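You operate a simulated robot arm through the tools that you are given. There is no shell and no other tool.

You are at the controls of a simulated two-armed robot. One attempt, no reset.

## Task
On the clear half of the upkeep bench, fold the yellow polishing cloth in half and then in half again.

Only the result counts: the job must be done as asked and must still hold three seconds after the hand-in. Knocking over, shifting, dropping, spilling or breaking anything else fails it. Flat cloth is picked up by pressing the open fingertips on it (5 to 10 N) and closing them slowly along it; thin cloth reads only 2 to 8 mm in the jaws.

## Robot
Two 7-joint arms with two-finger parallel grippers on one trunk, on a base that drives. Base frame: it is fixed to the floor where the robot stands at the start and does not move with it; the origin is under the middle of the robot, x ahead of it, y to its left, z up; the surface under the hand at the start is at about z = 88. Lengths are in cm, angles in degrees, forces in N, time in s.
The left shoulder is at the start at [7, 16.3, 114.5], the right one opposite. With the tool pointing down near the work surface each hand reaches from about 40 to 88 cm from the robot's upright axis, wherever it stands, measured 20 degrees to its own side. Places, roughly: clear half of the upkeep bench [50, -10, 90]. Payload 3.43 kg a hand.
The tool frame of a hand sits at the grasp point between the pads (the TCP): z along the fingers, y along the line on which they close. The tips reach 3.4 cm beyond it. The gripper opens to 12.8 cm. The fingers are 2.4 cm wide and 1.2 cm thick; the gripper's body (4.8 by 13 cm) begins 9.6 cm behind the TCP.
Orientation is told as [roll, pitch, yaw] about the base's x, y, z axes, in that order, counted from this pose: with the fingers straight down and closing along the base's y, the tool's x points along the base's -x, its y along +y and its z along -z.

## Interface
- The arms move only by the tool apply_moves. It takes "left_deltas", "right_deltas" or both (then of equal length, played together; a hand with none holds still); each is a list of rows, each an object of numbers (a shift or turn left out is 0, a gripper value left out holds the last): "tx", "ty", "tz": the shift along the tool's x, y, z in units of 150 mm (1.0 is 150 mm); "ax", "ay", "az": the turn, a rotation vector about the tool's x, y, z in units of 120 degrees (1.0 is 120 degrees); "gripper": the closure in counts, from 0 (fully open) to 255 (shut). In form: [{"tx": .., "ty": .., "tz": .., "ax": .., "ay": .., "az": .., "gripper": ..}, ...]. A call has 1 to 20 rows; each row is the pose to reach, as a shift and turn from the pose commanded when the call began, along the tool's axes at that moment. A call with a number of a shift or a turn outside -1 to 1 is refused whole. Each row takes 0.2 s and may step no farther than 5 cm and 8.6 degrees from the row before; otherwise, or with a gripper value out of range, the whole call is refused. Where a pose cannot be reached the arm comes as near as it can. A force on the tool above 40 N (or 10 N above the force at the start of the call, whichever is more), or a blocked arm, ends the call early, and 0.2 s more pass. Each finger travels about 15.3 cm/s and halts on what it meets, pressing with about 33 N; the grip force reading is that of the motor and also rises with nothing between the fingers. The clock runs only during rows and for 0.2 s after the last one: add rows that repeat a pose to give the fingers time. It gives the time, the measured TCP pose, the force on the tool (base axes), the opening and the grip force at its end, in the units of the frame above (readings bear some noise), with the torque about the TCP (base axes, N m) and any sound that the robot's microphone picked up.
- Cameras (640 x 400 px; columns grow to the right, rows downward): "scene" is now at [13.07, -1.27, 137.09]; the picture's right is [-0.28, -0.96, 0.00], its down [-0.58, 0.17, -0.80] and it looks along [0.76, -0.23, -0.61] (base axes); focal length 270 px, centre (320, 200). "left" rides on the left gripper at [7.6, 1.1, -16] in its tool frame; the picture's right is [-0.15, 0.99, 0.00], its down [-0.88, -0.13, -0.46] and it looks along [-0.45, -0.07, 0.89] (tool axes); focal length 234 px, centre (320, 200). "right" rides on the right gripper at [7.6, -1.1, -16] in its tool frame; the picture's right is [0.15, 0.99, 0.00], its down [-0.88, 0.13, -0.46] and it looks along [-0.45, 0.07, 0.89] (tool axes); focal length 234 px, centre (320, 200).
- camera(camera): a new picture of that camera. No time passes.
- slide_trunk(by): slides the trunk up (or, below 0, down) by that many cm; the arms and the scene camera ride with it, the base frame stays. It gives what a move gives, with no picture.
- roll_base(legs): drives the robot by 1 to 6 legs, each [ahead, left, turn to the left] in cm, cm and degrees, along the robot's own axes; the way and the turn of a leg run together, so that a leg with both is an arc; at most 150 cm and 180 degrees a leg. The arms and the cameras ride along, it lands a little off, and it stops where it bumps. It gives what a move gives.
- pan_tilt(pan, tilt): turns the head with the scene camera to pan (to the left, within 86 degrees either way) and tilt (down, from -29 to 69), counted from straight ahead of the robot. It gives what a move gives.
- probe_pixels(camera, pixels): for up to 12 pixels [column, row] of the newest picture of that camera ("zoom" is the newest enlarged one), the place [x, y, z] in the base frame of the surface seen there, good to about 0.2 cm, but the place of the scene camera against the robot may be out by one fixed shift of up to 1.2 cm in any direction. No time passes.
- close_up(camera, box): a new picture of the part [left, top, right, bottom] of that camera's present view, enlarged. No time passes.
- finish_job(): hands the job in; it is judged then, once.

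Open the grippers and draw the arms clear of the work before you hand the job in, unless the task says otherwise.

The tools are called as name(argument=value, ...) on one line, values as JSON. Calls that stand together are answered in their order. apply_moves: Moves the arms, as the interface text tells. Its arguments: {"type":"object","properties":{"left_deltas":{"type":"array"},"right_deltas":{"type":"array"}},"required":[]} The other tools are called the same way: slide_trunk (by) slides the trunk up or down; roll_base (legs) drives the base; pan_tilt (pan, tilt) turns the head that bears the scene camera; camera (camera) takes a picture; probe_pixels (camera, pixels) gives the place of the surface under pixels of a picture; close_up (camera, box) takes an enlarged picture of a part of a camera's view; finish_job () hands the job in.

At the start:

```text
clock: 0.0
left_tcp_pos: [65.69, 5.19, 108.61]
left_tool_rot: [0.0, 0.0, 0.0]
left_contact_force: [0.8, -0.4, -0.3]
left_ft_torque: [-0.02, 0.0, -0.03]
left_opening: 12.8
left_grasp_force: 0.1
right_tcp_pos: [51.87, -47.87, 110.87]
right_tool_rot: [0.0, 0.0, 0.0]
right_contact_force: [-0.9, 0.2, -0.6]
right_ft_torque: [0.0, 0.0, 0.01]
right_opening: 12.81
right_grasp_force: 0.1
trunk travel left (down, up): [-62.5, 31.5]
robot x, y, heading: [0.07, -0.1, 0.1]
head pan, tilt: [-16.5, 37.2]
```

scene: 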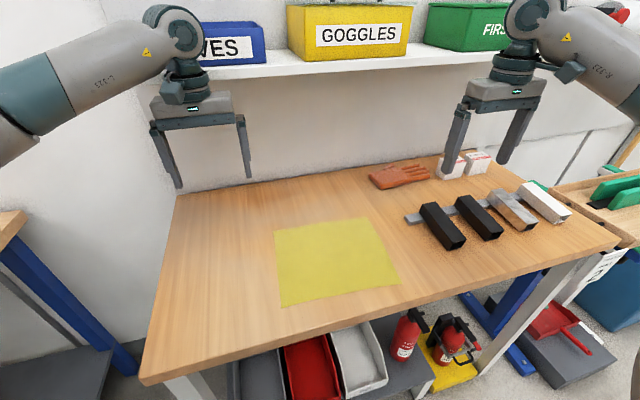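
right: 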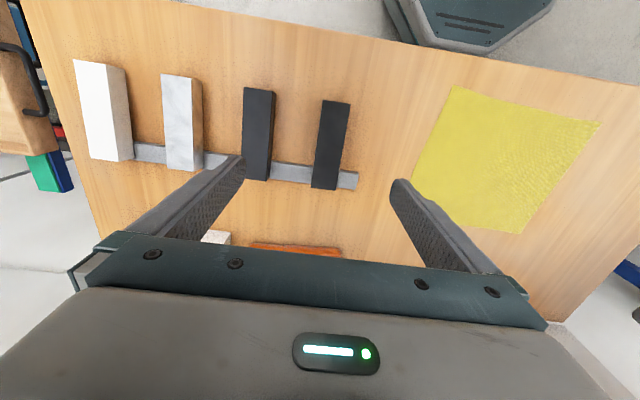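
left: 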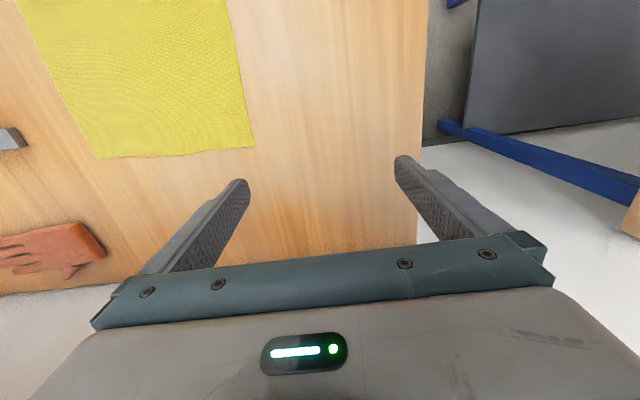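

The scene picture shows the yellow cloth with corners near (275,230), (366,217), (402,284), (281,307). I probe these corners and the bench surface around it.

probe_pixels(camera="scene", pixels=[[276, 231], [365, 218], [400, 283], [282, 306], [330, 260], [230, 260], [425, 215], [450, 245], [180, 195], [145, 378], [400, 305], [370, 178]])

close_up(camera="scene", box=[240, 190, 430, 320])

probe_pixels(camera="right", pixels=[[453, 87], [598, 123], [520, 232], [413, 178], [505, 150], [330, 140], [350, 180], [560, 250]])

probe_pixels(camera="left", pixels=[[253, 146], [99, 157], [230, 5], [22, 5], [150, 80], [330, 100], [420, 100]])

```text
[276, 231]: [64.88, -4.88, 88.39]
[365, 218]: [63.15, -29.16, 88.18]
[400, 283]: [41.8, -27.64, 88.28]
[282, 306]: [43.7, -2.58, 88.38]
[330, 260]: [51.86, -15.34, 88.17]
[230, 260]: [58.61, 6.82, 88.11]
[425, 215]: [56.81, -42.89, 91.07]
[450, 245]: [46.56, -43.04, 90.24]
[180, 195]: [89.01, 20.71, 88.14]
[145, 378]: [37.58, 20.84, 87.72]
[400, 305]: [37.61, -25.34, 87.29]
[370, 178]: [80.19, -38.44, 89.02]
```

```text
3.08 times, centred on (335, 255) of scene
```

zoom: 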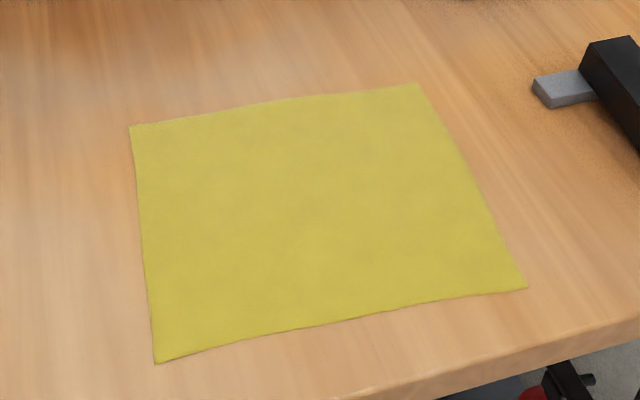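

```text
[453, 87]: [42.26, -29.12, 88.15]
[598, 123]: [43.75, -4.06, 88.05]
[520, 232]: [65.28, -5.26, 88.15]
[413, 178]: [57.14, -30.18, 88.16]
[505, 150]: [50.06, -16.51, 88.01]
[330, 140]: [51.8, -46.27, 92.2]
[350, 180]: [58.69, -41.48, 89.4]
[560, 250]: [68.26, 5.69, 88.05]
```

```text
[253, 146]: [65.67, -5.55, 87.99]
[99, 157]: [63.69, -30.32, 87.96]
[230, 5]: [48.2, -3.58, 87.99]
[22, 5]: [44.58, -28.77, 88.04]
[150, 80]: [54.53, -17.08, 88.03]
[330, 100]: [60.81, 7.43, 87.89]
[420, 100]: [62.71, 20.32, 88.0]
```

The wrist cameras put the cloth corners at about (42.3,-29.1), (43.8,-4.1), (65.4,-5.4), (63.7,-30.3) on a bench at z=88. I look around with the head to learn how much free space there is to the left and in front of the bench.

pan_tilt(pan=50, tilt=45)

camera(camera="scene")

```text
clock: 1.4
left_tcp_pos: [65.51, 5.18, 108.61]
left_tool_rot: [0.0, 0.0, 0.0]
left_contact_force: [0.2, 0.0, 0.1]
left_ft_torque: [-0.01, 0.0, 0.02]
left_opening: 12.79
left_grasp_force: 0.1
right_tcp_pos: [51.8, -47.92, 111.03]
right_tool_rot: [0.0, -0.1, -0.1]
right_contact_force: [-0.4, -0.2, 0.3]
right_ft_torque: [0.03, -0.02, -0.03]
right_opening: 12.78
right_grasp_force: 0.0
trunk travel left (down, up): [-62.5, 31.5]
robot x, y, heading: [-0.18, -0.33, -0.0]
head pan, tilt: [50.0, 45.0]
```

```text
taken
```

scene: 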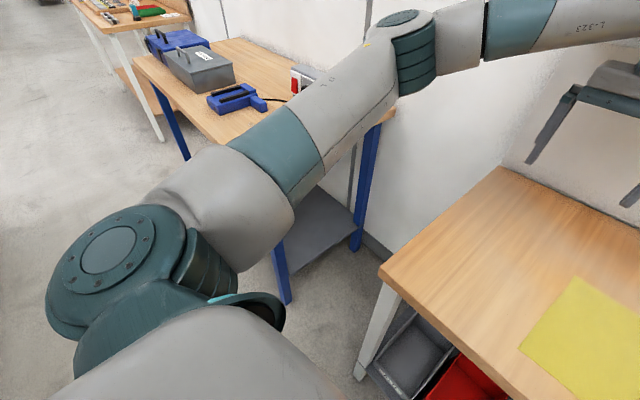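

The left shows another bench beyond a gap. I probe some points there (floor, other bench edge, elbow) to know the clearances.

probe_pixels(camera="scene", pixels=[[382, 275], [500, 168], [390, 112], [275, 290], [235, 130], [350, 240], [400, 60], [400, 20], [460, 25], [330, 120], [160, 200], [280, 180]])

pan_tilt(pan=-10, tilt=20)

camera(camera="scene")

```text
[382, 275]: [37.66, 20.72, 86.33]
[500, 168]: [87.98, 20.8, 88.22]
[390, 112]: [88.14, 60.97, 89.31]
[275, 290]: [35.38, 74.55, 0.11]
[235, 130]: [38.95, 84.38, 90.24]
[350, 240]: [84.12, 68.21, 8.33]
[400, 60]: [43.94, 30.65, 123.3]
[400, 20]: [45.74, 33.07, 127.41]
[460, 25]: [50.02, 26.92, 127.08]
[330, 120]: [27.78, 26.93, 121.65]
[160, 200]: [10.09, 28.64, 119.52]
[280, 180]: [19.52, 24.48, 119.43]
```

```text
clock: 2.7
left_tcp_pos: [65.57, 5.04, 108.67]
left_tool_rot: [0.0, 0.0, 0.0]
left_contact_force: [-0.6, 0.3, -1.1]
left_ft_torque: [-0.04, 0.02, -0.02]
left_opening: 12.8
left_grasp_force: 0.0
right_tcp_pos: [51.75, -47.77, 110.87]
right_tool_rot: [0.1, 0.0, 0.1]
right_contact_force: [1.0, -0.1, -0.3]
right_ft_torque: [-0.01, 0.01, -0.02]
right_opening: 12.79
right_grasp_force: 0.1
trunk travel left (down, up): [-62.5, 31.5]
robot x, y, heading: [-0.36, 0.01, 0.2]
head pan, tilt: [-10.0, 20.0]
```

```text
taken
```

scene: 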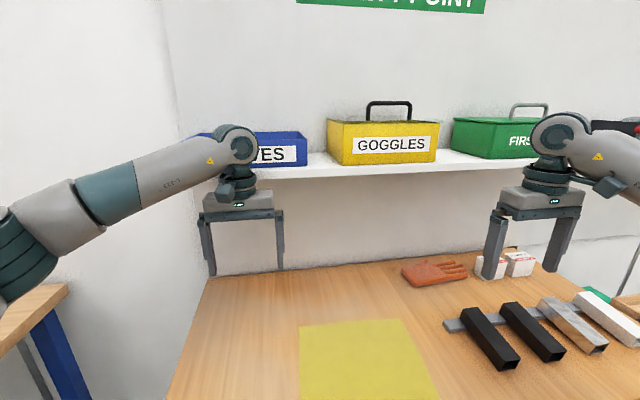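

The picture shows both arms with elbows outward at about z 124, so the left hand can work at the cloth's far edge and the right hand at its near edge. I start moving both hands toward the midpoints of the far and near edges, staying high.

apply_moves(left_deltas=[{"tx": 0.043, "ty": -0.25, "tz": 0.0}, {"tx": 0.087, "ty": -0.5, "tz": 0.0}, {"tx": 0.13, "ty": -0.75, "tz": 0.0}, {"tx": 0.173, "ty": -1.0, "tz": 0.0, "az": 0.028}], right_deltas=[{"tx": 0.12, "ty": 0.25, "tz": 0.0}, {"tx": 0.24, "ty": 0.5, "tz": 0.0}, {"tx": 0.36, "ty": 0.75, "tz": 0.0}, {"tx": 0.48, "ty": 1.0, "tz": 0.0, "az": 0.028}])

camera(camera="scene")

```text
clock: 3.7
left_tcp_pos: [63.18, -9.82, 108.78]
left_tool_rot: [0.1, 0.1, -3.5]
left_contact_force: [-0.4, -0.7, -0.4]
left_ft_torque: [-0.01, 0.01, 0.01]
left_opening: 12.79
left_grasp_force: 0.0
right_tcp_pos: [44.8, -33.1, 110.97]
right_tool_rot: [0.0, 0.0, -3.4]
right_contact_force: [0.1, -0.9, -0.2]
right_ft_torque: [0.04, 0.0, 0.02]
right_opening: 12.79
right_grasp_force: 0.1
trunk travel left (down, up): [-62.5, 31.5]
robot x, y, heading: [0.21, -0.03, -0.1]
head pan, tilt: [-10.0, 20.0]
```

```text
taken
```

scene: 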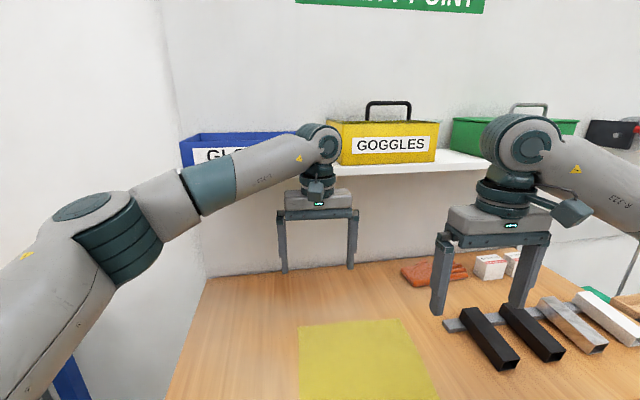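

Both hands moved cleanly. I take wrist pictures to measure the cloth's edge midpoints more exactly.

camera(camera="left")

camera(camera="right")

pan_tilt(pan=-16, tilt=45)

camera(camera="scene")

```text
taken
```

left: 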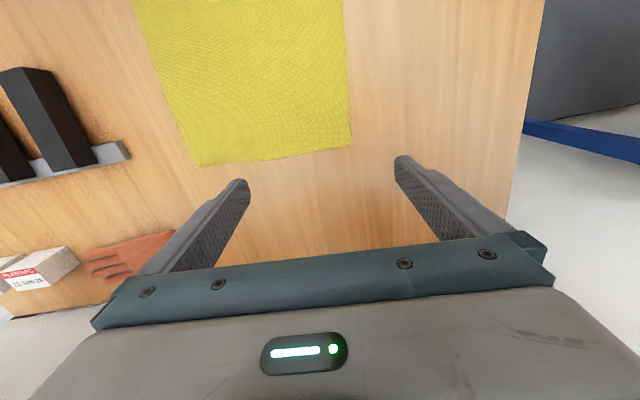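

```text
taken
```

right: 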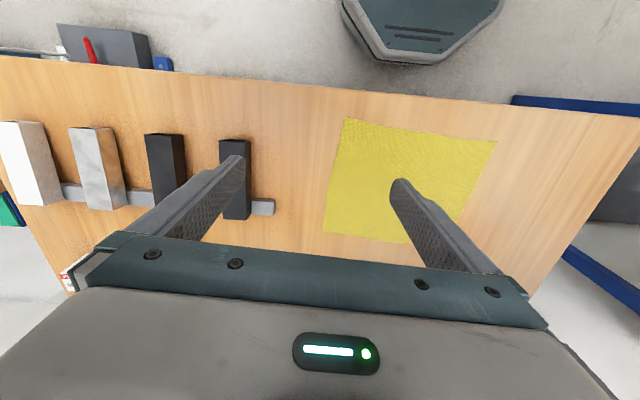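

```text
clock: 4.6
left_tcp_pos: [63.14, -9.87, 108.83]
left_tool_rot: [0.0, 0.0, -3.3]
left_contact_force: [-0.3, 0.5, -0.2]
left_ft_torque: [0.0, 0.01, 0.02]
left_opening: 12.79
left_grasp_force: 0.0
right_tcp_pos: [44.75, -32.93, 111.03]
right_tool_rot: [0.0, 0.0, -3.3]
right_contact_force: [0.9, 0.8, 0.6]
right_ft_torque: [-0.01, 0.0, 0.03]
right_opening: 12.8
right_grasp_force: 0.0
trunk travel left (down, up): [-62.5, 31.5]
robot x, y, heading: [-0.37, -0.03, -0.2]
head pan, tilt: [-16.0, 45.0]
```

```text
taken
```

scene: 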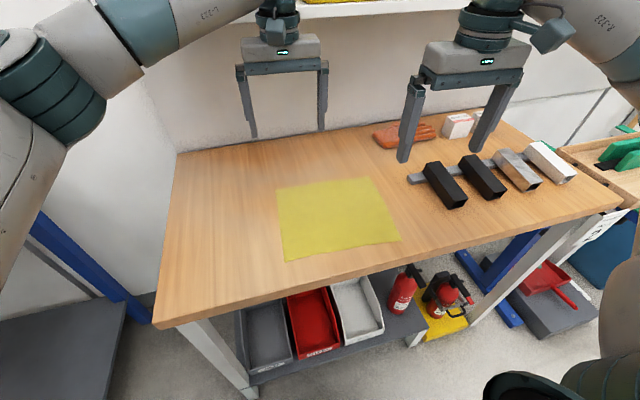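

I zoom into the cloth in the right wrist picture to locate corners precisely.

close_up(camera="right", box=[310, 105, 510, 250])

```text
2.76 times, centred on (410, 178) of right
```

zoom: 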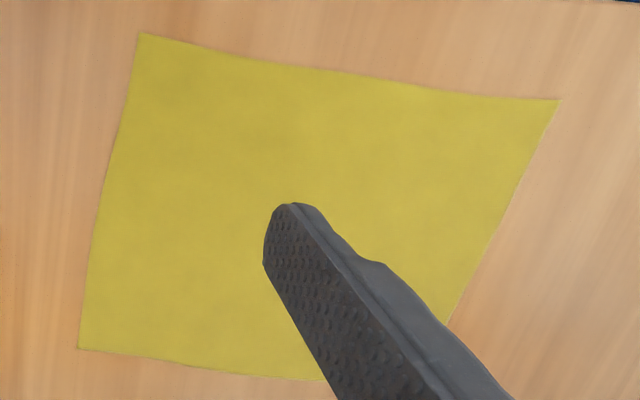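

probe_pixels(camera="zoom", pixels=[[140, 34], [557, 101], [80, 347], [330, 71], [110, 180], [200, 362], [300, 376], [450, 318]])

probe_pixels(camera="left", pixels=[[352, 146], [195, 165], [270, 158], [343, 20], [135, 10], [350, 90]])

```text
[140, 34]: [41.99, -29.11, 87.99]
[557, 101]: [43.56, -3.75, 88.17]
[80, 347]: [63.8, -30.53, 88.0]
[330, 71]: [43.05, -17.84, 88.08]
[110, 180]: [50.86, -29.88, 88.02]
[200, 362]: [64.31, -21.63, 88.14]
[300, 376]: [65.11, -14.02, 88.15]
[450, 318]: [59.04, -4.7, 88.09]
```

```text
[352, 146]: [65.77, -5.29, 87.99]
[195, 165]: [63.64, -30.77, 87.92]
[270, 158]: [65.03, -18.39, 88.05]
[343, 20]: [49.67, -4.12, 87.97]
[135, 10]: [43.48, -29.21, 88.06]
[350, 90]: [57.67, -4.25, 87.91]
```

The corners are now well known: near-edge midpoint about (42.9,-16.5), far-edge midpoint about (64.75,-17.95). I bring the right hand over the near midpoint and the left hand over the far midpoint, half closing the fingers.

apply_moves(left_deltas=[{"tx": -0.01, "ty": -0.13, "gripper": 100}, {"tx": -0.02, "ty": -0.27, "gripper": 150}, {"tx": -0.03, "ty": -0.4, "gripper": 155}, {"tx": -0.038, "ty": -0.532, "gripper": 155}], right_deltas=[{"tx": 0.022, "ty": 0.25, "tz": 0.03, "gripper": 100}, {"tx": 0.044, "ty": 0.5, "tz": 0.06, "gripper": 150}, {"tx": 0.066, "ty": 0.75, "tz": 0.1, "gripper": 155}, {"tx": 0.088, "ty": 1.0, "tz": 0.14, "gripper": 155}])

camera(camera="scene")

```text
clock: 5.6
left_tcp_pos: [63.23, -17.9, 108.74]
left_tool_rot: [0.0, 0.0, -3.2]
left_contact_force: [-0.4, -0.7, -0.1]
left_ft_torque: [-0.01, 0.02, 0.02]
left_opening: 5.02
left_grasp_force: 0.0
right_tcp_pos: [44.12, -17.86, 108.71]
right_tool_rot: [-0.1, 0.0, -3.4]
right_contact_force: [0.2, -0.1, 0.0]
right_ft_torque: [0.01, -0.01, -0.03]
right_opening: 5.01
right_grasp_force: 0.1
trunk travel left (down, up): [-62.5, 31.5]
robot x, y, heading: [-0.03, -0.13, -0.0]
head pan, tilt: [-16.0, 45.0]
```

```text
taken
```

scene: 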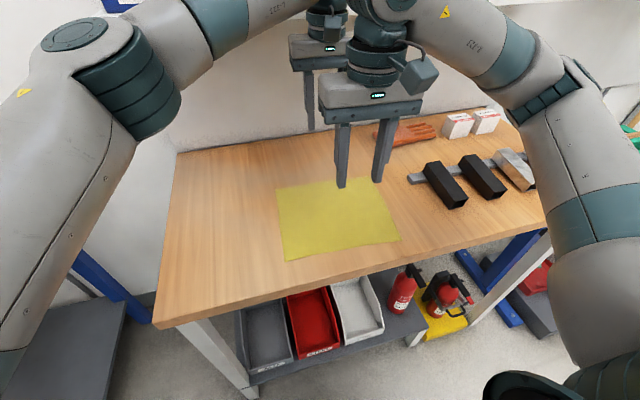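

Both hands reached without clashing. I align the right hand and lower both so that the tips are about 2.5 cm above the cloth.

apply_moves(left_deltas=[{"tz": 0.25}, {"tz": 0.5}, {"tz": 0.75}, {"tz": 0.97}, {"tz": 0.97}], right_deltas=[{"tx": -0.005, "ty": 0.03, "tz": 0.25}, {"tx": -0.01, "ty": 0.06, "tz": 0.5}, {"tx": -0.0137, "ty": 0.085, "tz": 0.75}, {"tx": -0.0137, "ty": 0.085, "tz": 0.97}, {"tx": -0.0137, "ty": 0.085, "tz": 0.97}])

camera(camera="left")

camera(camera="right")

```text
clock: 6.8
left_tcp_pos: [62.93, -17.66, 94.04]
left_tool_rot: [0.0, 0.0, -3.3]
left_contact_force: [0.6, 0.2, -1.1]
left_ft_torque: [0.0, -0.03, 0.04]
left_opening: 5.01
left_grasp_force: 0.1
right_tcp_pos: [44.36, -16.32, 94.23]
right_tool_rot: [0.0, 0.0, -3.4]
right_contact_force: [-0.2, 0.0, 0.0]
right_ft_torque: [0.02, 0.0, -0.02]
right_opening: 5.03
right_grasp_force: 0.0
trunk travel left (down, up): [-62.5, 31.5]
robot x, y, heading: [-0.08, -0.14, 0.2]
head pan, tilt: [-16.0, 45.0]
```

```text
taken
```

left: 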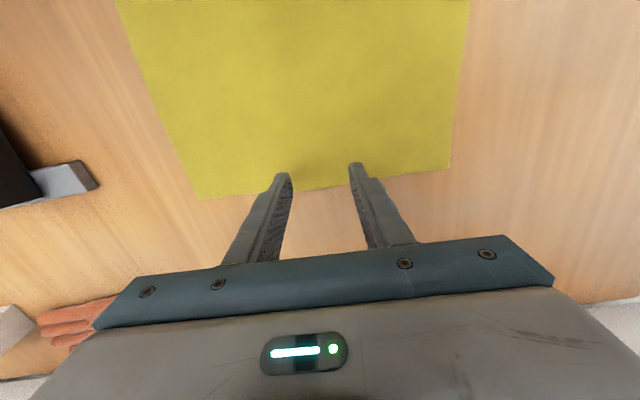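

```text
taken
```

right: 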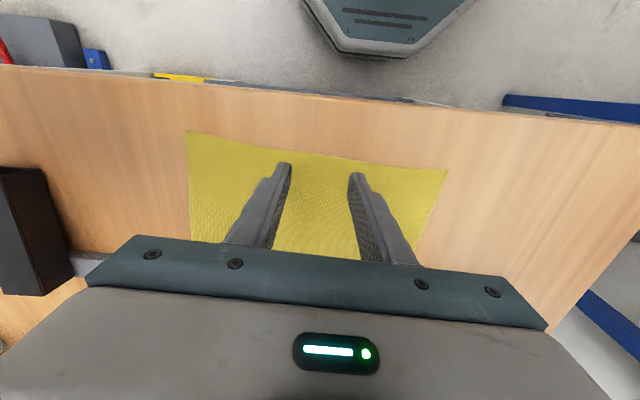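

Fingers are well centred on the edge midpoints (left tips at ~(283,178),(355,168); right tips at ~(285,168),(355,178)). I lower to just above the cloth.

apply_moves(left_deltas=[{"tz": 0.07}, {"tz": 0.13}, {"tz": 0.16}, {"tz": 0.16}], right_deltas=[{"tz": 0.07, "ty": -0.005}, {"tz": 0.13, "ty": -0.01}, {"tz": 0.16, "ty": -0.015}, {"tz": 0.16, "ty": -0.015}])

```text
clock: 7.8
left_tcp_pos: [63.04, -17.84, 91.59]
left_tool_rot: [0.0, 0.0, -3.4]
left_contact_force: [-0.1, 0.6, -0.2]
left_ft_torque: [-0.01, 0.0, -0.01]
left_opening: 5.03
left_grasp_force: 0.1
right_tcp_pos: [44.59, -16.75, 91.97]
right_tool_rot: [0.0, 0.1, -3.5]
right_contact_force: [-0.1, 0.1, 0.0]
right_ft_torque: [0.02, 0.01, 0.04]
right_opening: 5.02
right_grasp_force: 0.1
trunk travel left (down, up): [-62.5, 31.5]
robot x, y, heading: [0.21, -0.08, -0.1]
head pan, tilt: [-16.0, 45.0]
```

No contact yet at tip z about 88.2-88.5. I step down gently by about 1.5–2 mm each and read the force.

apply_moves(left_deltas=[{"tz": 0.01}, {"tz": 0.01}], right_deltas=[{"tz": 0.015}, {"tz": 0.015}])

```text
clock: 8.4
left_tcp_pos: [63.08, -17.81, 91.51]
left_tool_rot: [0.1, 0.0, -3.2]
left_contact_force: [0.9, 0.5, 4.4]
left_ft_torque: [0.04, -0.1, 0.0]
left_opening: 5.01
left_grasp_force: 0.0
right_tcp_pos: [44.39, -16.78, 91.5]
right_tool_rot: [0.0, 0.0, -3.4]
right_contact_force: [-0.1, -0.6, -0.1]
right_ft_torque: [0.0, 0.0, -0.02]
right_opening: 5.02
right_grasp_force: 0.1
trunk travel left (down, up): [-62.5, 31.5]
robot x, y, heading: [0.33, 0.46, 0.0]
head pan, tilt: [-16.0, 45.0]
```

Left touches with 4.4 N, right not yet. I press left slightly more and lower right by another 1.5 mm.

apply_moves(left_deltas=[{"tz": 0.005}, {"tz": 0.005}], right_deltas=[{"tz": 0.01}, {"tz": 0.01}])

```text
clock: 9.0
left_tcp_pos: [62.92, -17.88, 91.43]
left_tool_rot: [0.0, 0.0, -3.4]
left_contact_force: [-0.6, 0.8, 8.7]
left_ft_torque: [0.15, -0.07, -0.02]
left_opening: 5.01
left_grasp_force: 0.1
right_tcp_pos: [44.37, -16.79, 91.52]
right_tool_rot: [0.1, 0.0, -3.2]
right_contact_force: [-0.2, -0.6, 0.1]
right_ft_torque: [0.04, -0.02, 0.01]
right_opening: 5.03
right_grasp_force: 0.1
trunk travel left (down, up): [-62.5, 31.5]
robot x, y, heading: [-0.14, 0.04, -0.1]
head pan, tilt: [-16.0, 45.0]
```

Left presses 8.7 N, good. Right still free; I lower right further.

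apply_moves(right_deltas=[{"tz": 0.008}, {"tz": 0.008}])

```text
clock: 9.6
left_tcp_pos: [63.01, -17.87, 91.44]
left_tool_rot: [0.0, -0.2, -3.4]
left_contact_force: [1.1, -0.8, 8.5]
left_ft_torque: [0.04, -0.06, -0.01]
left_opening: 5.04
left_grasp_force: 0.0
right_tcp_pos: [44.4, -16.75, 91.46]
right_tool_rot: [-0.1, 0.0, -3.4]
right_contact_force: [1.7, 1.1, 11.4]
right_ft_torque: [0.01, 0.02, -0.01]
right_opening: 5.02
right_grasp_force: 0.0
trunk travel left (down, up): [-62.5, 31.5]
robot x, y, heading: [-0.12, -0.08, 0.0]
head pan, tilt: [-16.0, 45.0]
```

Right now presses 11.4 N; I ease it by 0.4 mm and close both grippers slowly to about 2.8 cm opening to see whether the cloth gathers.

apply_moves(left_deltas=[{"gripper": 158}, {"gripper": 161}, {"gripper": 164}, {"gripper": 167}, {"gripper": 170}, {"gripper": 173}, {"gripper": 176}, {"gripper": 179}, {"gripper": 182}, {"gripper": 185}, {"gripper": 188}, {"gripper": 191}, {"gripper": 194}, {"gripper": 197}, {"gripper": 200}], right_deltas=[{"tz": -0.002, "gripper": 158}, {"tz": -0.002, "gripper": 161}, {"tz": -0.002, "gripper": 164}, {"tz": -0.002, "gripper": 167}, {"tz": -0.002, "gripper": 170}, {"tz": -0.002, "gripper": 173}, {"tz": -0.002, "gripper": 176}, {"tz": -0.002, "gripper": 179}, {"tz": -0.002, "gripper": 182}, {"tz": -0.002, "gripper": 185}, {"tz": -0.002, "gripper": 188}, {"tz": -0.002, "gripper": 191}, {"tz": -0.002, "gripper": 194}, {"tz": -0.002, "gripper": 197}, {"tz": -0.002, "gripper": 200}])

camera(camera="left")

camera(camera="right")

```text
clock: 12.8
left_tcp_pos: [63.0, -17.83, 91.55]
left_tool_rot: [0.0, -0.2, -3.3]
left_contact_force: [-0.1, 0.8, 4.8]
left_ft_torque: [0.03, -0.08, 0.01]
left_opening: 2.75
left_grasp_force: 0.1
right_tcp_pos: [44.45, -16.68, 91.51]
right_tool_rot: [0.0, -0.1, -3.4]
right_contact_force: [0.0, -0.2, 11.6]
right_ft_torque: [0.05, 0.07, 0.04]
right_opening: 2.64
right_grasp_force: 0.0
trunk travel left (down, up): [-62.5, 31.5]
robot x, y, heading: [-0.23, 0.36, -0.2]
head pan, tilt: [-16.0, 45.0]
```

```text
taken
```

left: 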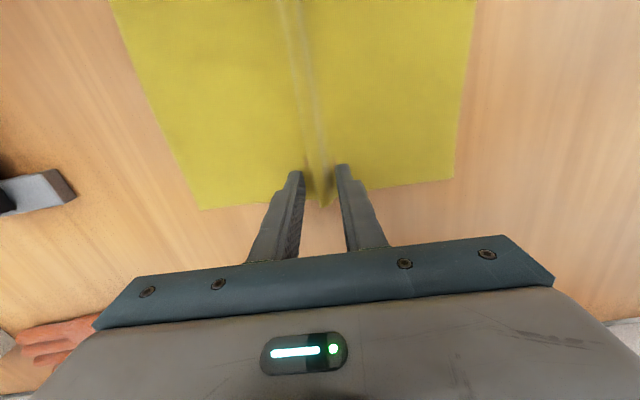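

```text
taken
```

right: 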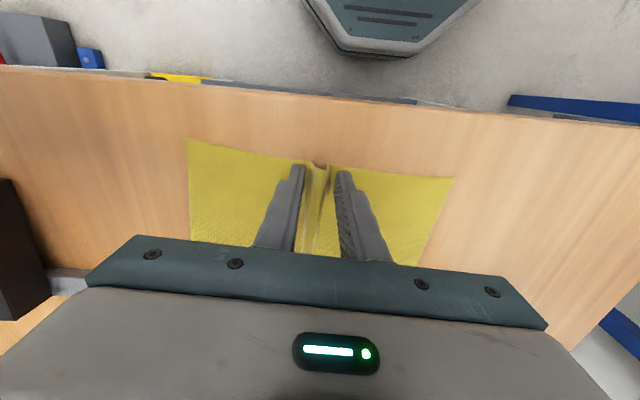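

A clean ridge has formed along the midline between both pairs of fingers. I keep closing slowly until the pads grip it.

apply_moves(left_deltas=[{"gripper": 204}, {"gripper": 208}, {"gripper": 212}, {"gripper": 216}, {"gripper": 220}, {"gripper": 224}, {"gripper": 228}, {"gripper": 232}, {"gripper": 236}, {"gripper": 240}, {"gripper": 244}, {"gripper": 248}, {"gripper": 252}, {"gripper": 255}, {"gripper": 255}, {"gripper": 255}], right_deltas=[{"gripper": 204}, {"gripper": 208}, {"gripper": 212}, {"gripper": 216}, {"gripper": 220}, {"gripper": 224}, {"gripper": 228}, {"gripper": 232}, {"gripper": 236}, {"gripper": 240}, {"gripper": 244}, {"gripper": 248}, {"gripper": 252}, {"gripper": 255}, {"gripper": 255}, {"gripper": 255}])

camera(camera="left")

camera(camera="right")

camera(camera="scene")

```text
clock: 16.2
left_tcp_pos: [62.95, -17.76, 91.53]
left_tool_rot: [0.0, -0.1, -3.4]
left_contact_force: [0.3, 0.1, 6.0]
left_ft_torque: [-0.02, -0.02, 0.03]
left_opening: 0.58
left_grasp_force: 32.7
right_tcp_pos: [44.29, -16.76, 91.66]
right_tool_rot: [0.0, 0.0, -3.3]
right_contact_force: [0.5, -0.1, 11.1]
right_ft_torque: [0.04, 0.03, -0.01]
right_opening: 0.64
right_grasp_force: 33.0
trunk travel left (down, up): [-62.5, 31.5]
robot x, y, heading: [0.09, -0.11, 0.3]
head pan, tilt: [-16.0, 45.0]
```

```text
taken
```

left: 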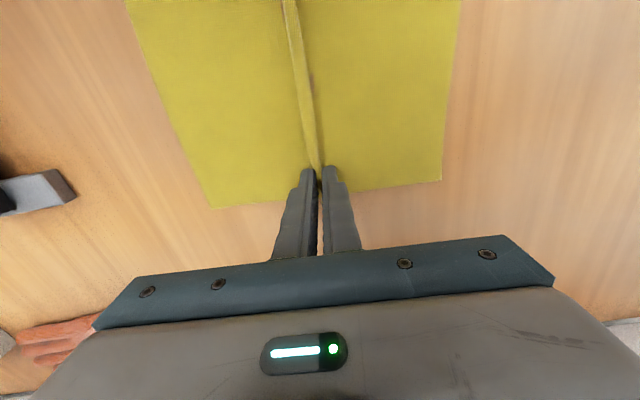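

```text
taken
```

right: 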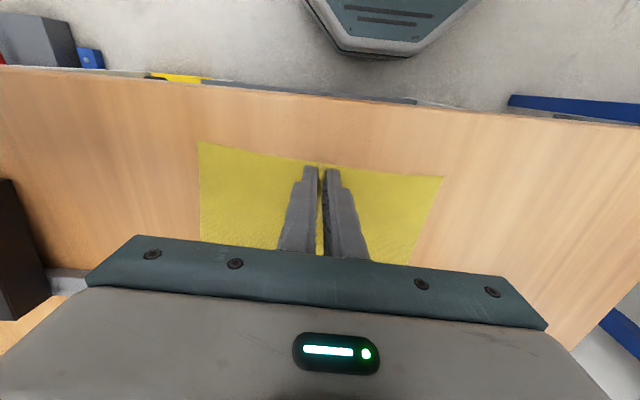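

```text
taken
```

scene: 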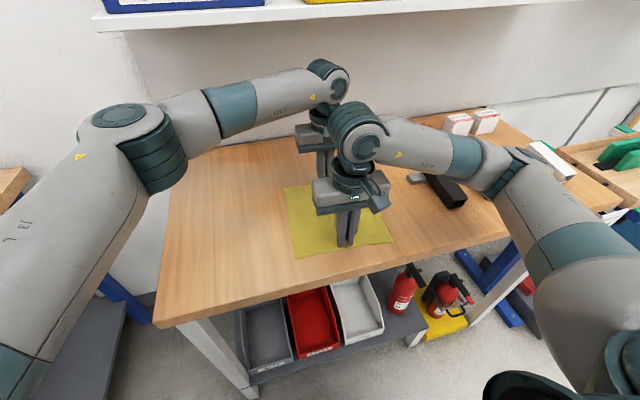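

Both grippers hold the ridge (0.58 and 0.64 cm openings). I lift both hands together slowly by 14 cm.

apply_moves(left_deltas=[{"tz": -0.05}, {"tz": -0.12}, {"tz": -0.2}, {"tz": -0.28}, {"tz": -0.36}, {"tz": -0.44}, {"tz": -0.52}, {"tz": -0.6}, {"tz": -0.68}, {"tz": -0.76}, {"tz": -0.84}, {"tz": -0.92}, {"tz": -0.92}], right_deltas=[{"tz": -0.05}, {"tz": -0.12}, {"tz": -0.2}, {"tz": -0.28}, {"tz": -0.36}, {"tz": -0.44}, {"tz": -0.52}, {"tz": -0.6}, {"tz": -0.68}, {"tz": -0.76}, {"tz": -0.84}, {"tz": -0.92}, {"tz": -0.92}])

camera(camera="scene")

camera(camera="left")

camera(camera="right")

```text
clock: 19.0
left_tcp_pos: [63.11, -17.76, 105.33]
left_tool_rot: [0.0, 0.0, -3.4]
left_contact_force: [-0.4, -0.5, 0.3]
left_ft_torque: [-0.03, 0.04, -0.02]
left_opening: 0.51
left_grasp_force: 33.1
right_tcp_pos: [44.4, -16.91, 105.28]
right_tool_rot: [0.0, 0.0, -3.4]
right_contact_force: [0.7, 0.3, -0.4]
right_ft_torque: [-0.04, -0.01, 0.0]
right_opening: 0.63
right_grasp_force: 32.7
trunk travel left (down, up): [-62.5, 31.5]
robot x, y, heading: [-0.32, -0.1, 0.0]
head pan, tilt: [-16.0, 45.0]
```

```text
taken
```

scene: 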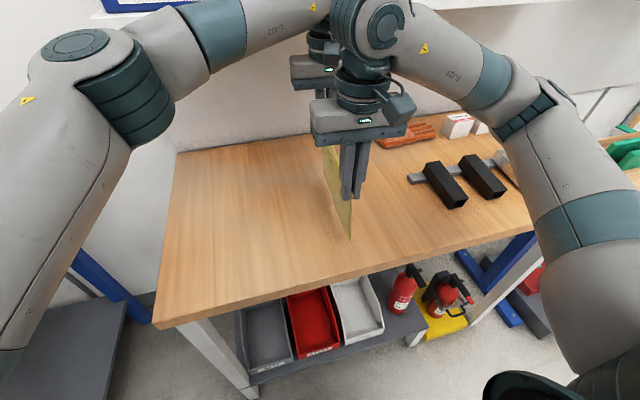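

```text
taken
```

left: 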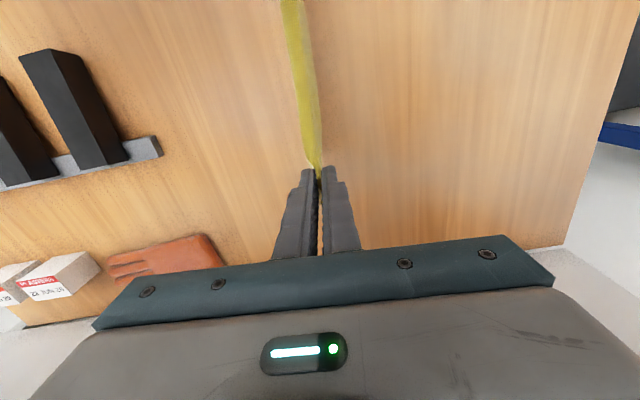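

```text
taken
```

right: 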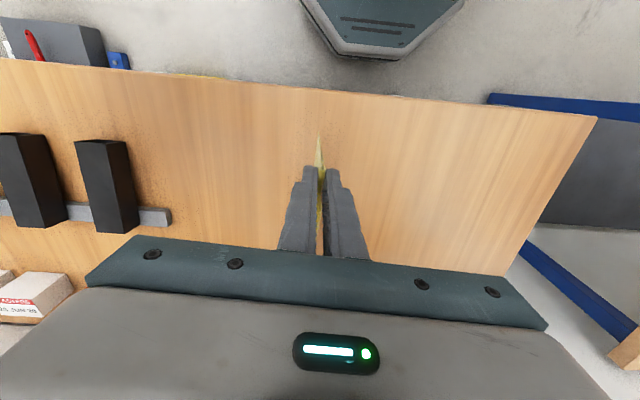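

The cloth hangs neatly folded in half from its midline, held by both hands. I shift both hands 5 cm to the right and lower until the hanging edges nearly touch the bench.

apply_moves(left_deltas=[{"ty": -0.05, "tz": 0.02}, {"ty": -0.11, "tz": 0.05}, {"ty": -0.18, "tz": 0.09}, {"ty": -0.25, "tz": 0.13}, {"ty": -0.3, "tz": 0.17}, {"ty": -0.333, "tz": 0.2}, {"ty": -0.333, "tz": 0.22}, {"ty": -0.333, "tz": 0.22}], right_deltas=[{"ty": -0.05, "tz": 0.02}, {"ty": -0.11, "tz": 0.05}, {"ty": -0.18, "tz": 0.09}, {"ty": -0.25, "tz": 0.13}, {"ty": -0.3, "tz": 0.17}, {"ty": -0.333, "tz": 0.2}, {"ty": -0.333, "tz": 0.22}, {"ty": -0.333, "tz": 0.22}])

camera(camera="scene")

camera(camera="right")

```text
clock: 20.8
left_tcp_pos: [62.78, -22.92, 101.9]
left_tool_rot: [0.0, 0.0, -3.4]
left_contact_force: [-0.1, 0.6, 0.4]
left_ft_torque: [0.0, 0.02, 0.01]
left_opening: 0.49
left_grasp_force: 33.2
right_tcp_pos: [44.09, -21.78, 102.01]
right_tool_rot: [0.0, 0.0, -3.3]
right_contact_force: [-0.4, -0.3, 0.3]
right_ft_torque: [-0.05, 0.02, 0.0]
right_opening: 0.6
right_grasp_force: 33.5
trunk travel left (down, up): [-62.5, 31.5]
robot x, y, heading: [0.04, 0.52, 0.1]
head pan, tilt: [-16.0, 45.0]
```

```text
taken
```

scene: 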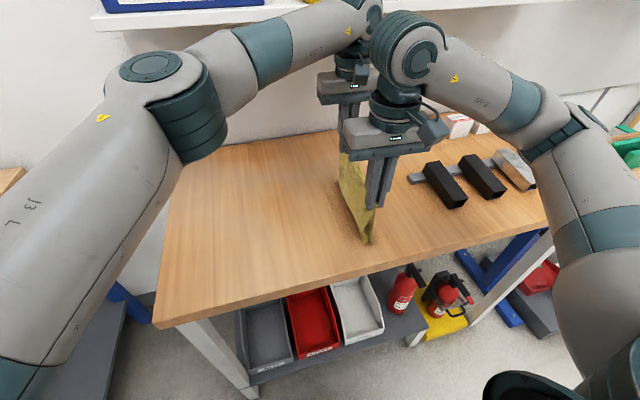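

```text
taken
```

right: 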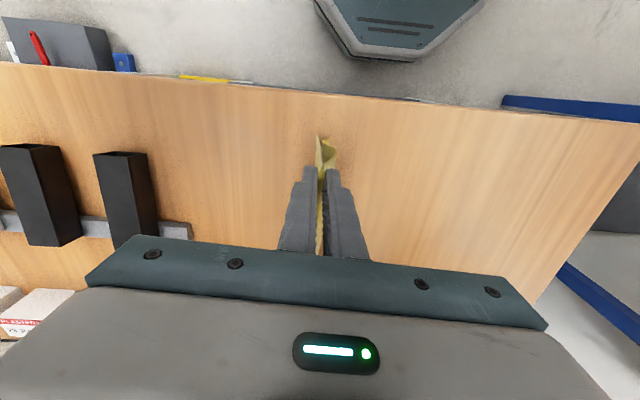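

The bottom seems to flare slightly; I zoom in on the hanging cloth.

close_up(camera="scene", box=[300, 110, 440, 260])

close_up(camera="right", box=[270, 110, 380, 260])

close_up(camera="left", box=[220, 0, 400, 200])

```text
2.67 times, centred on (370, 185) of scene
```

zoom: 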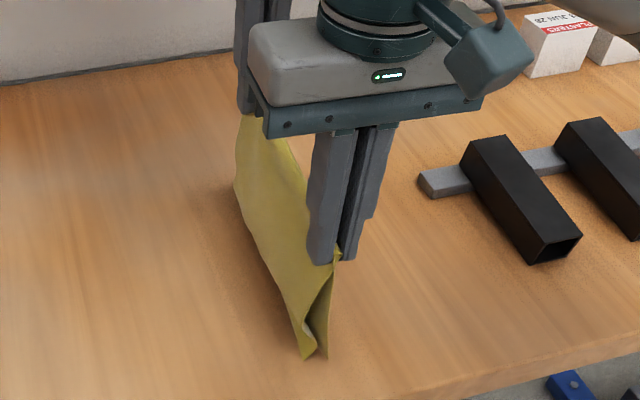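

```text
2.67 times, centred on (325, 185) of right
```

zoom: 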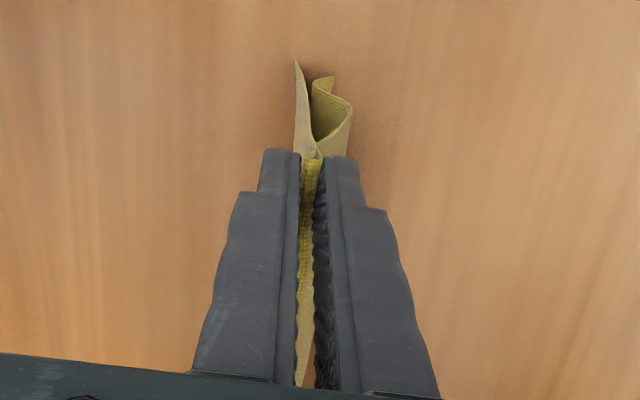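

```text
2.00 times, centred on (310, 100) of left
```

zoom: 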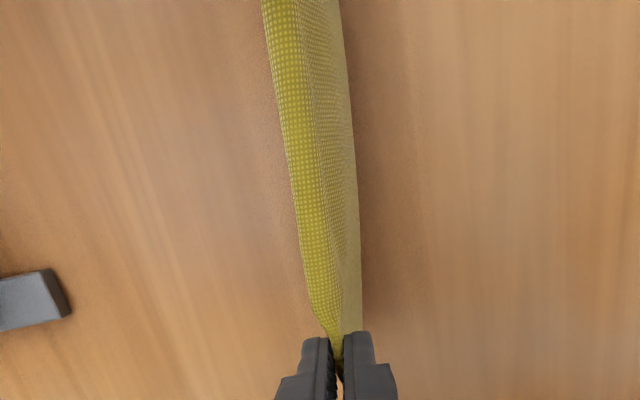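

The left layer has buckled because its lower edge touched the bench. I raise both hands 3.5 cm and let the cloth settle.

apply_moves(left_deltas=[{"tz": -0.06}, {"tz": -0.13}, {"tz": -0.2}, {"tz": -0.25}, {"tz": -0.25}, {"tz": -0.25}, {"tz": -0.25}, {"tz": -0.25}], right_deltas=[{"tz": -0.06}, {"tz": -0.13}, {"tz": -0.2}, {"tz": -0.25}, {"tz": -0.25}, {"tz": -0.25}, {"tz": -0.25}, {"tz": -0.25}])

close_up(camera="scene", box=[300, 110, 440, 260])

close_up(camera="right", box=[270, 110, 380, 260])

close_up(camera="left", box=[220, 0, 400, 200])

```text
clock: 22.6
left_tcp_pos: [62.83, -22.79, 105.68]
left_tool_rot: [0.0, -0.1, -3.5]
left_contact_force: [-0.2, -1.0, -0.1]
left_ft_torque: [-0.03, 0.02, 0.02]
left_opening: 0.51
left_grasp_force: 33.6
right_tcp_pos: [44.2, -21.81, 105.63]
right_tool_rot: [0.0, 0.0, -3.4]
right_contact_force: [0.1, 0.3, 0.3]
right_ft_torque: [-0.02, 0.01, -0.02]
right_opening: 0.6
right_grasp_force: 33.0
trunk travel left (down, up): [-62.5, 31.5]
robot x, y, heading: [-0.17, -0.1, -0.1]
head pan, tilt: [-16.0, 45.0]
```

```text
2.67 times, centred on (370, 185) of scene
```

zoom: 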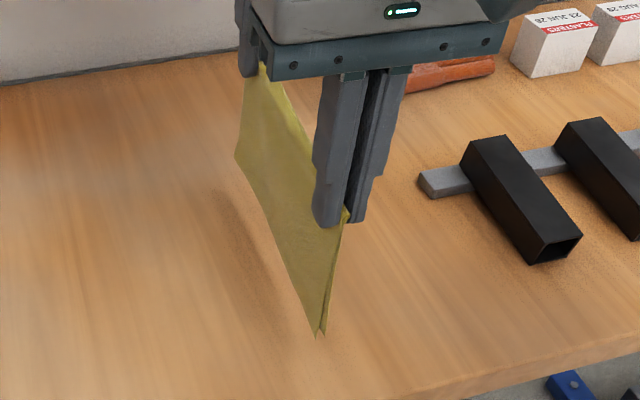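

```text
2.67 times, centred on (325, 185) of right
```

zoom: 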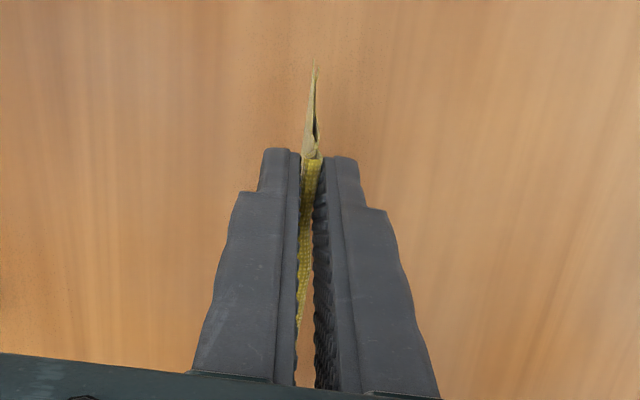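

```text
2.00 times, centred on (310, 100) of left
```

zoom: 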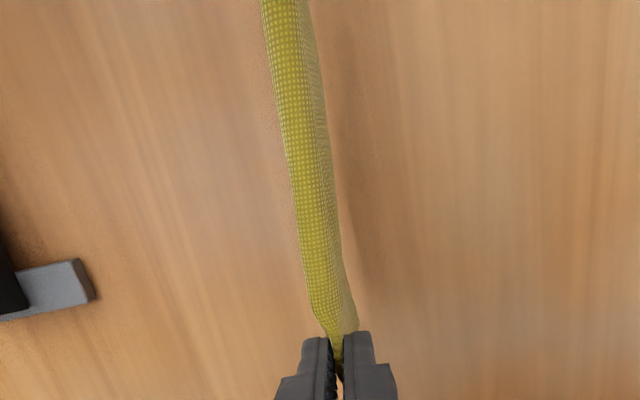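

The cloth hangs cleanly again. I probe the lower corner's height to know when it touches the bench.

close_up(camera="scene", box=[300, 110, 440, 260])

probe_pixels(camera="zoom", pixels=[[317, 330], [324, 328], [238, 158], [305, 305], [335, 230], [255, 80], [270, 220]])

```text
2.67 times, centred on (370, 185) of scene
```

zoom: 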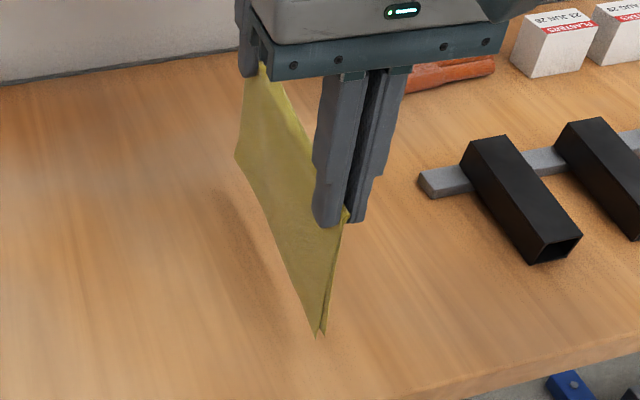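

```text
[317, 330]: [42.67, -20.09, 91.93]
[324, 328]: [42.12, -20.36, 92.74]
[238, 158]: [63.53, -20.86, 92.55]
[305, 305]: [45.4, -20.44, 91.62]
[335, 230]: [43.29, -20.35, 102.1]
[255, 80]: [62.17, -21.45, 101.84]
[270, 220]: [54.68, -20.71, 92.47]
```

The hanging edges are at about z 92, so about 10.5 cm hangs below the tips. I lay the cloth down by moving both hands to the left along an arc while tilting the tools so the fold settles over.

apply_moves(left_deltas=[{"tz": 0.083}, {"tz": 0.15}, {"ty": 0.02, "tz": 0.203}, {"ty": 0.112, "tz": 0.25, "ax": 0.025}, {"ty": 0.224, "tz": 0.298, "ax": 0.05}, {"ty": 0.339, "tz": 0.347, "ax": 0.083}, {"ty": 0.455, "tz": 0.41, "ax": 0.117}, {"ty": 0.55, "tz": 0.481, "ax": 0.15}, {"ty": 0.635, "tz": 0.568, "ax": 0.192}, {"ty": 0.707, "tz": 0.657, "ax": 0.233}, {"ty": 0.757, "tz": 0.747, "ax": 0.275}, {"ty": 0.793, "tz": 0.831, "ax": 0.317}], right_deltas=[{"tz": 0.083}, {"tz": 0.15}, {"ty": 0.02, "tz": 0.203}, {"ty": 0.112, "tz": 0.25, "ax": 0.025}, {"ty": 0.224, "tz": 0.298, "ax": 0.05}, {"ty": 0.339, "tz": 0.347, "ax": 0.083}, {"ty": 0.455, "tz": 0.41, "ax": 0.117}, {"ty": 0.55, "tz": 0.481, "ax": 0.15}, {"ty": 0.635, "tz": 0.568, "ax": 0.192}, {"ty": 0.707, "tz": 0.657, "ax": 0.233}, {"ty": 0.757, "tz": 0.747, "ax": 0.275}, {"ty": 0.793, "tz": 0.831, "ax": 0.317}])

camera(camera="scene")

camera(camera="right")

camera(camera="left")

```text
clock: 25.2
left_tcp_pos: [63.51, -10.88, 93.04]
left_tool_rot: [-38.2, 0.0, -3.4]
left_contact_force: [-0.5, 0.0, 0.5]
left_ft_torque: [-0.05, 0.01, 0.01]
left_opening: 0.47
left_grasp_force: 32.7
right_tcp_pos: [44.92, -9.73, 93.16]
right_tool_rot: [-38.2, 0.1, -3.3]
right_contact_force: [0.4, 0.2, -0.6]
right_ft_torque: [-0.01, 0.02, -0.01]
right_opening: 0.55
right_grasp_force: 33.2
trunk travel left (down, up): [-62.5, 31.5]
robot x, y, heading: [-0.15, 0.17, -0.2]
head pan, tilt: [-16.0, 45.0]
```

```text
taken
```

scene: 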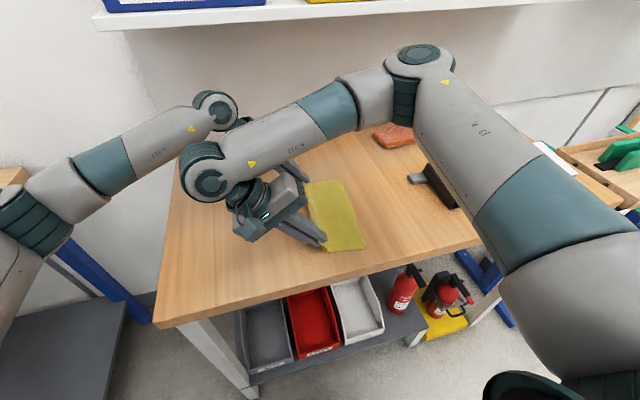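

```text
taken
```

right: 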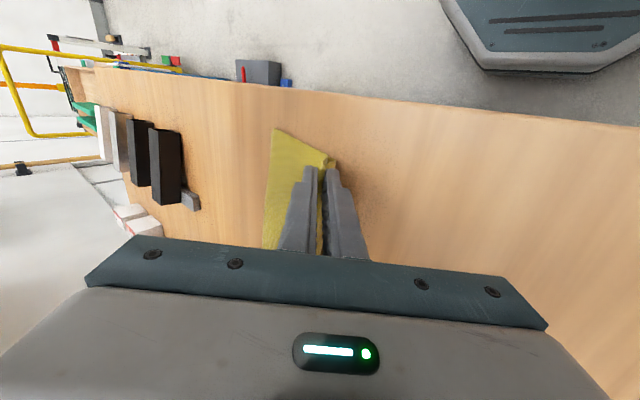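

```text
taken
```

left: 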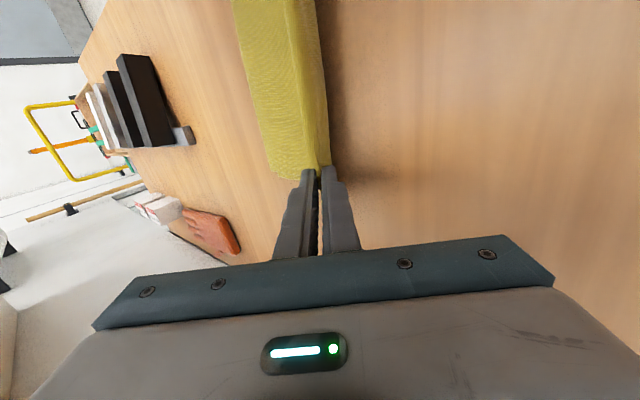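

The folded cloth is lying down to the right of the hands, both layers together. I lower the remaining centimetre so the pinched fold comes down to the bench.

apply_moves(left_deltas=[{"ty": 0.022, "tz": 0.02}, {"ty": 0.043, "tz": 0.04}, {"ty": 0.064, "tz": 0.06}, {"ty": 0.064, "tz": 0.06}], right_deltas=[{"ty": 0.022, "tz": 0.02}, {"ty": 0.043, "tz": 0.04}, {"ty": 0.064, "tz": 0.06}, {"ty": 0.064, "tz": 0.06}])

close_up(camera="scene", box=[230, 140, 400, 270])

close_up(camera="right", box=[220, 110, 400, 260])

```text
clock: 26.2
left_tcp_pos: [63.42, -10.8, 91.75]
left_tool_rot: [-38.1, 0.0, -3.4]
left_contact_force: [-0.1, 0.9, -0.3]
left_ft_torque: [-0.01, 0.02, -0.01]
left_opening: 0.46
left_grasp_force: 33.6
right_tcp_pos: [44.91, -9.69, 91.91]
right_tool_rot: [-38.0, -0.1, -3.3]
right_contact_force: [0.3, 0.1, 0.3]
right_ft_torque: [-0.07, -0.01, 0.0]
right_opening: 0.55
right_grasp_force: 32.9
trunk travel left (down, up): [-62.5, 31.5]
robot x, y, heading: [0.07, -0.14, 0.1]
head pan, tilt: [-16.0, 45.0]
```

```text
3.08 times, centred on (315, 205) of scene
```

zoom: 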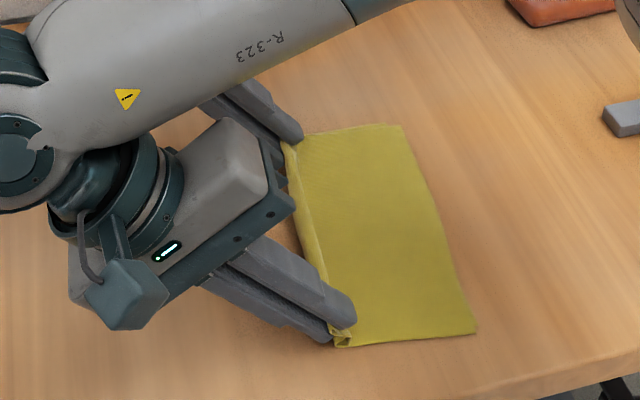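

```text
2.67 times, centred on (310, 185) of right
```

zoom: 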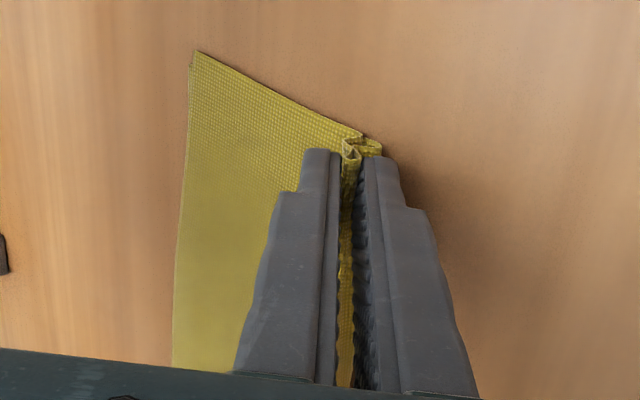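

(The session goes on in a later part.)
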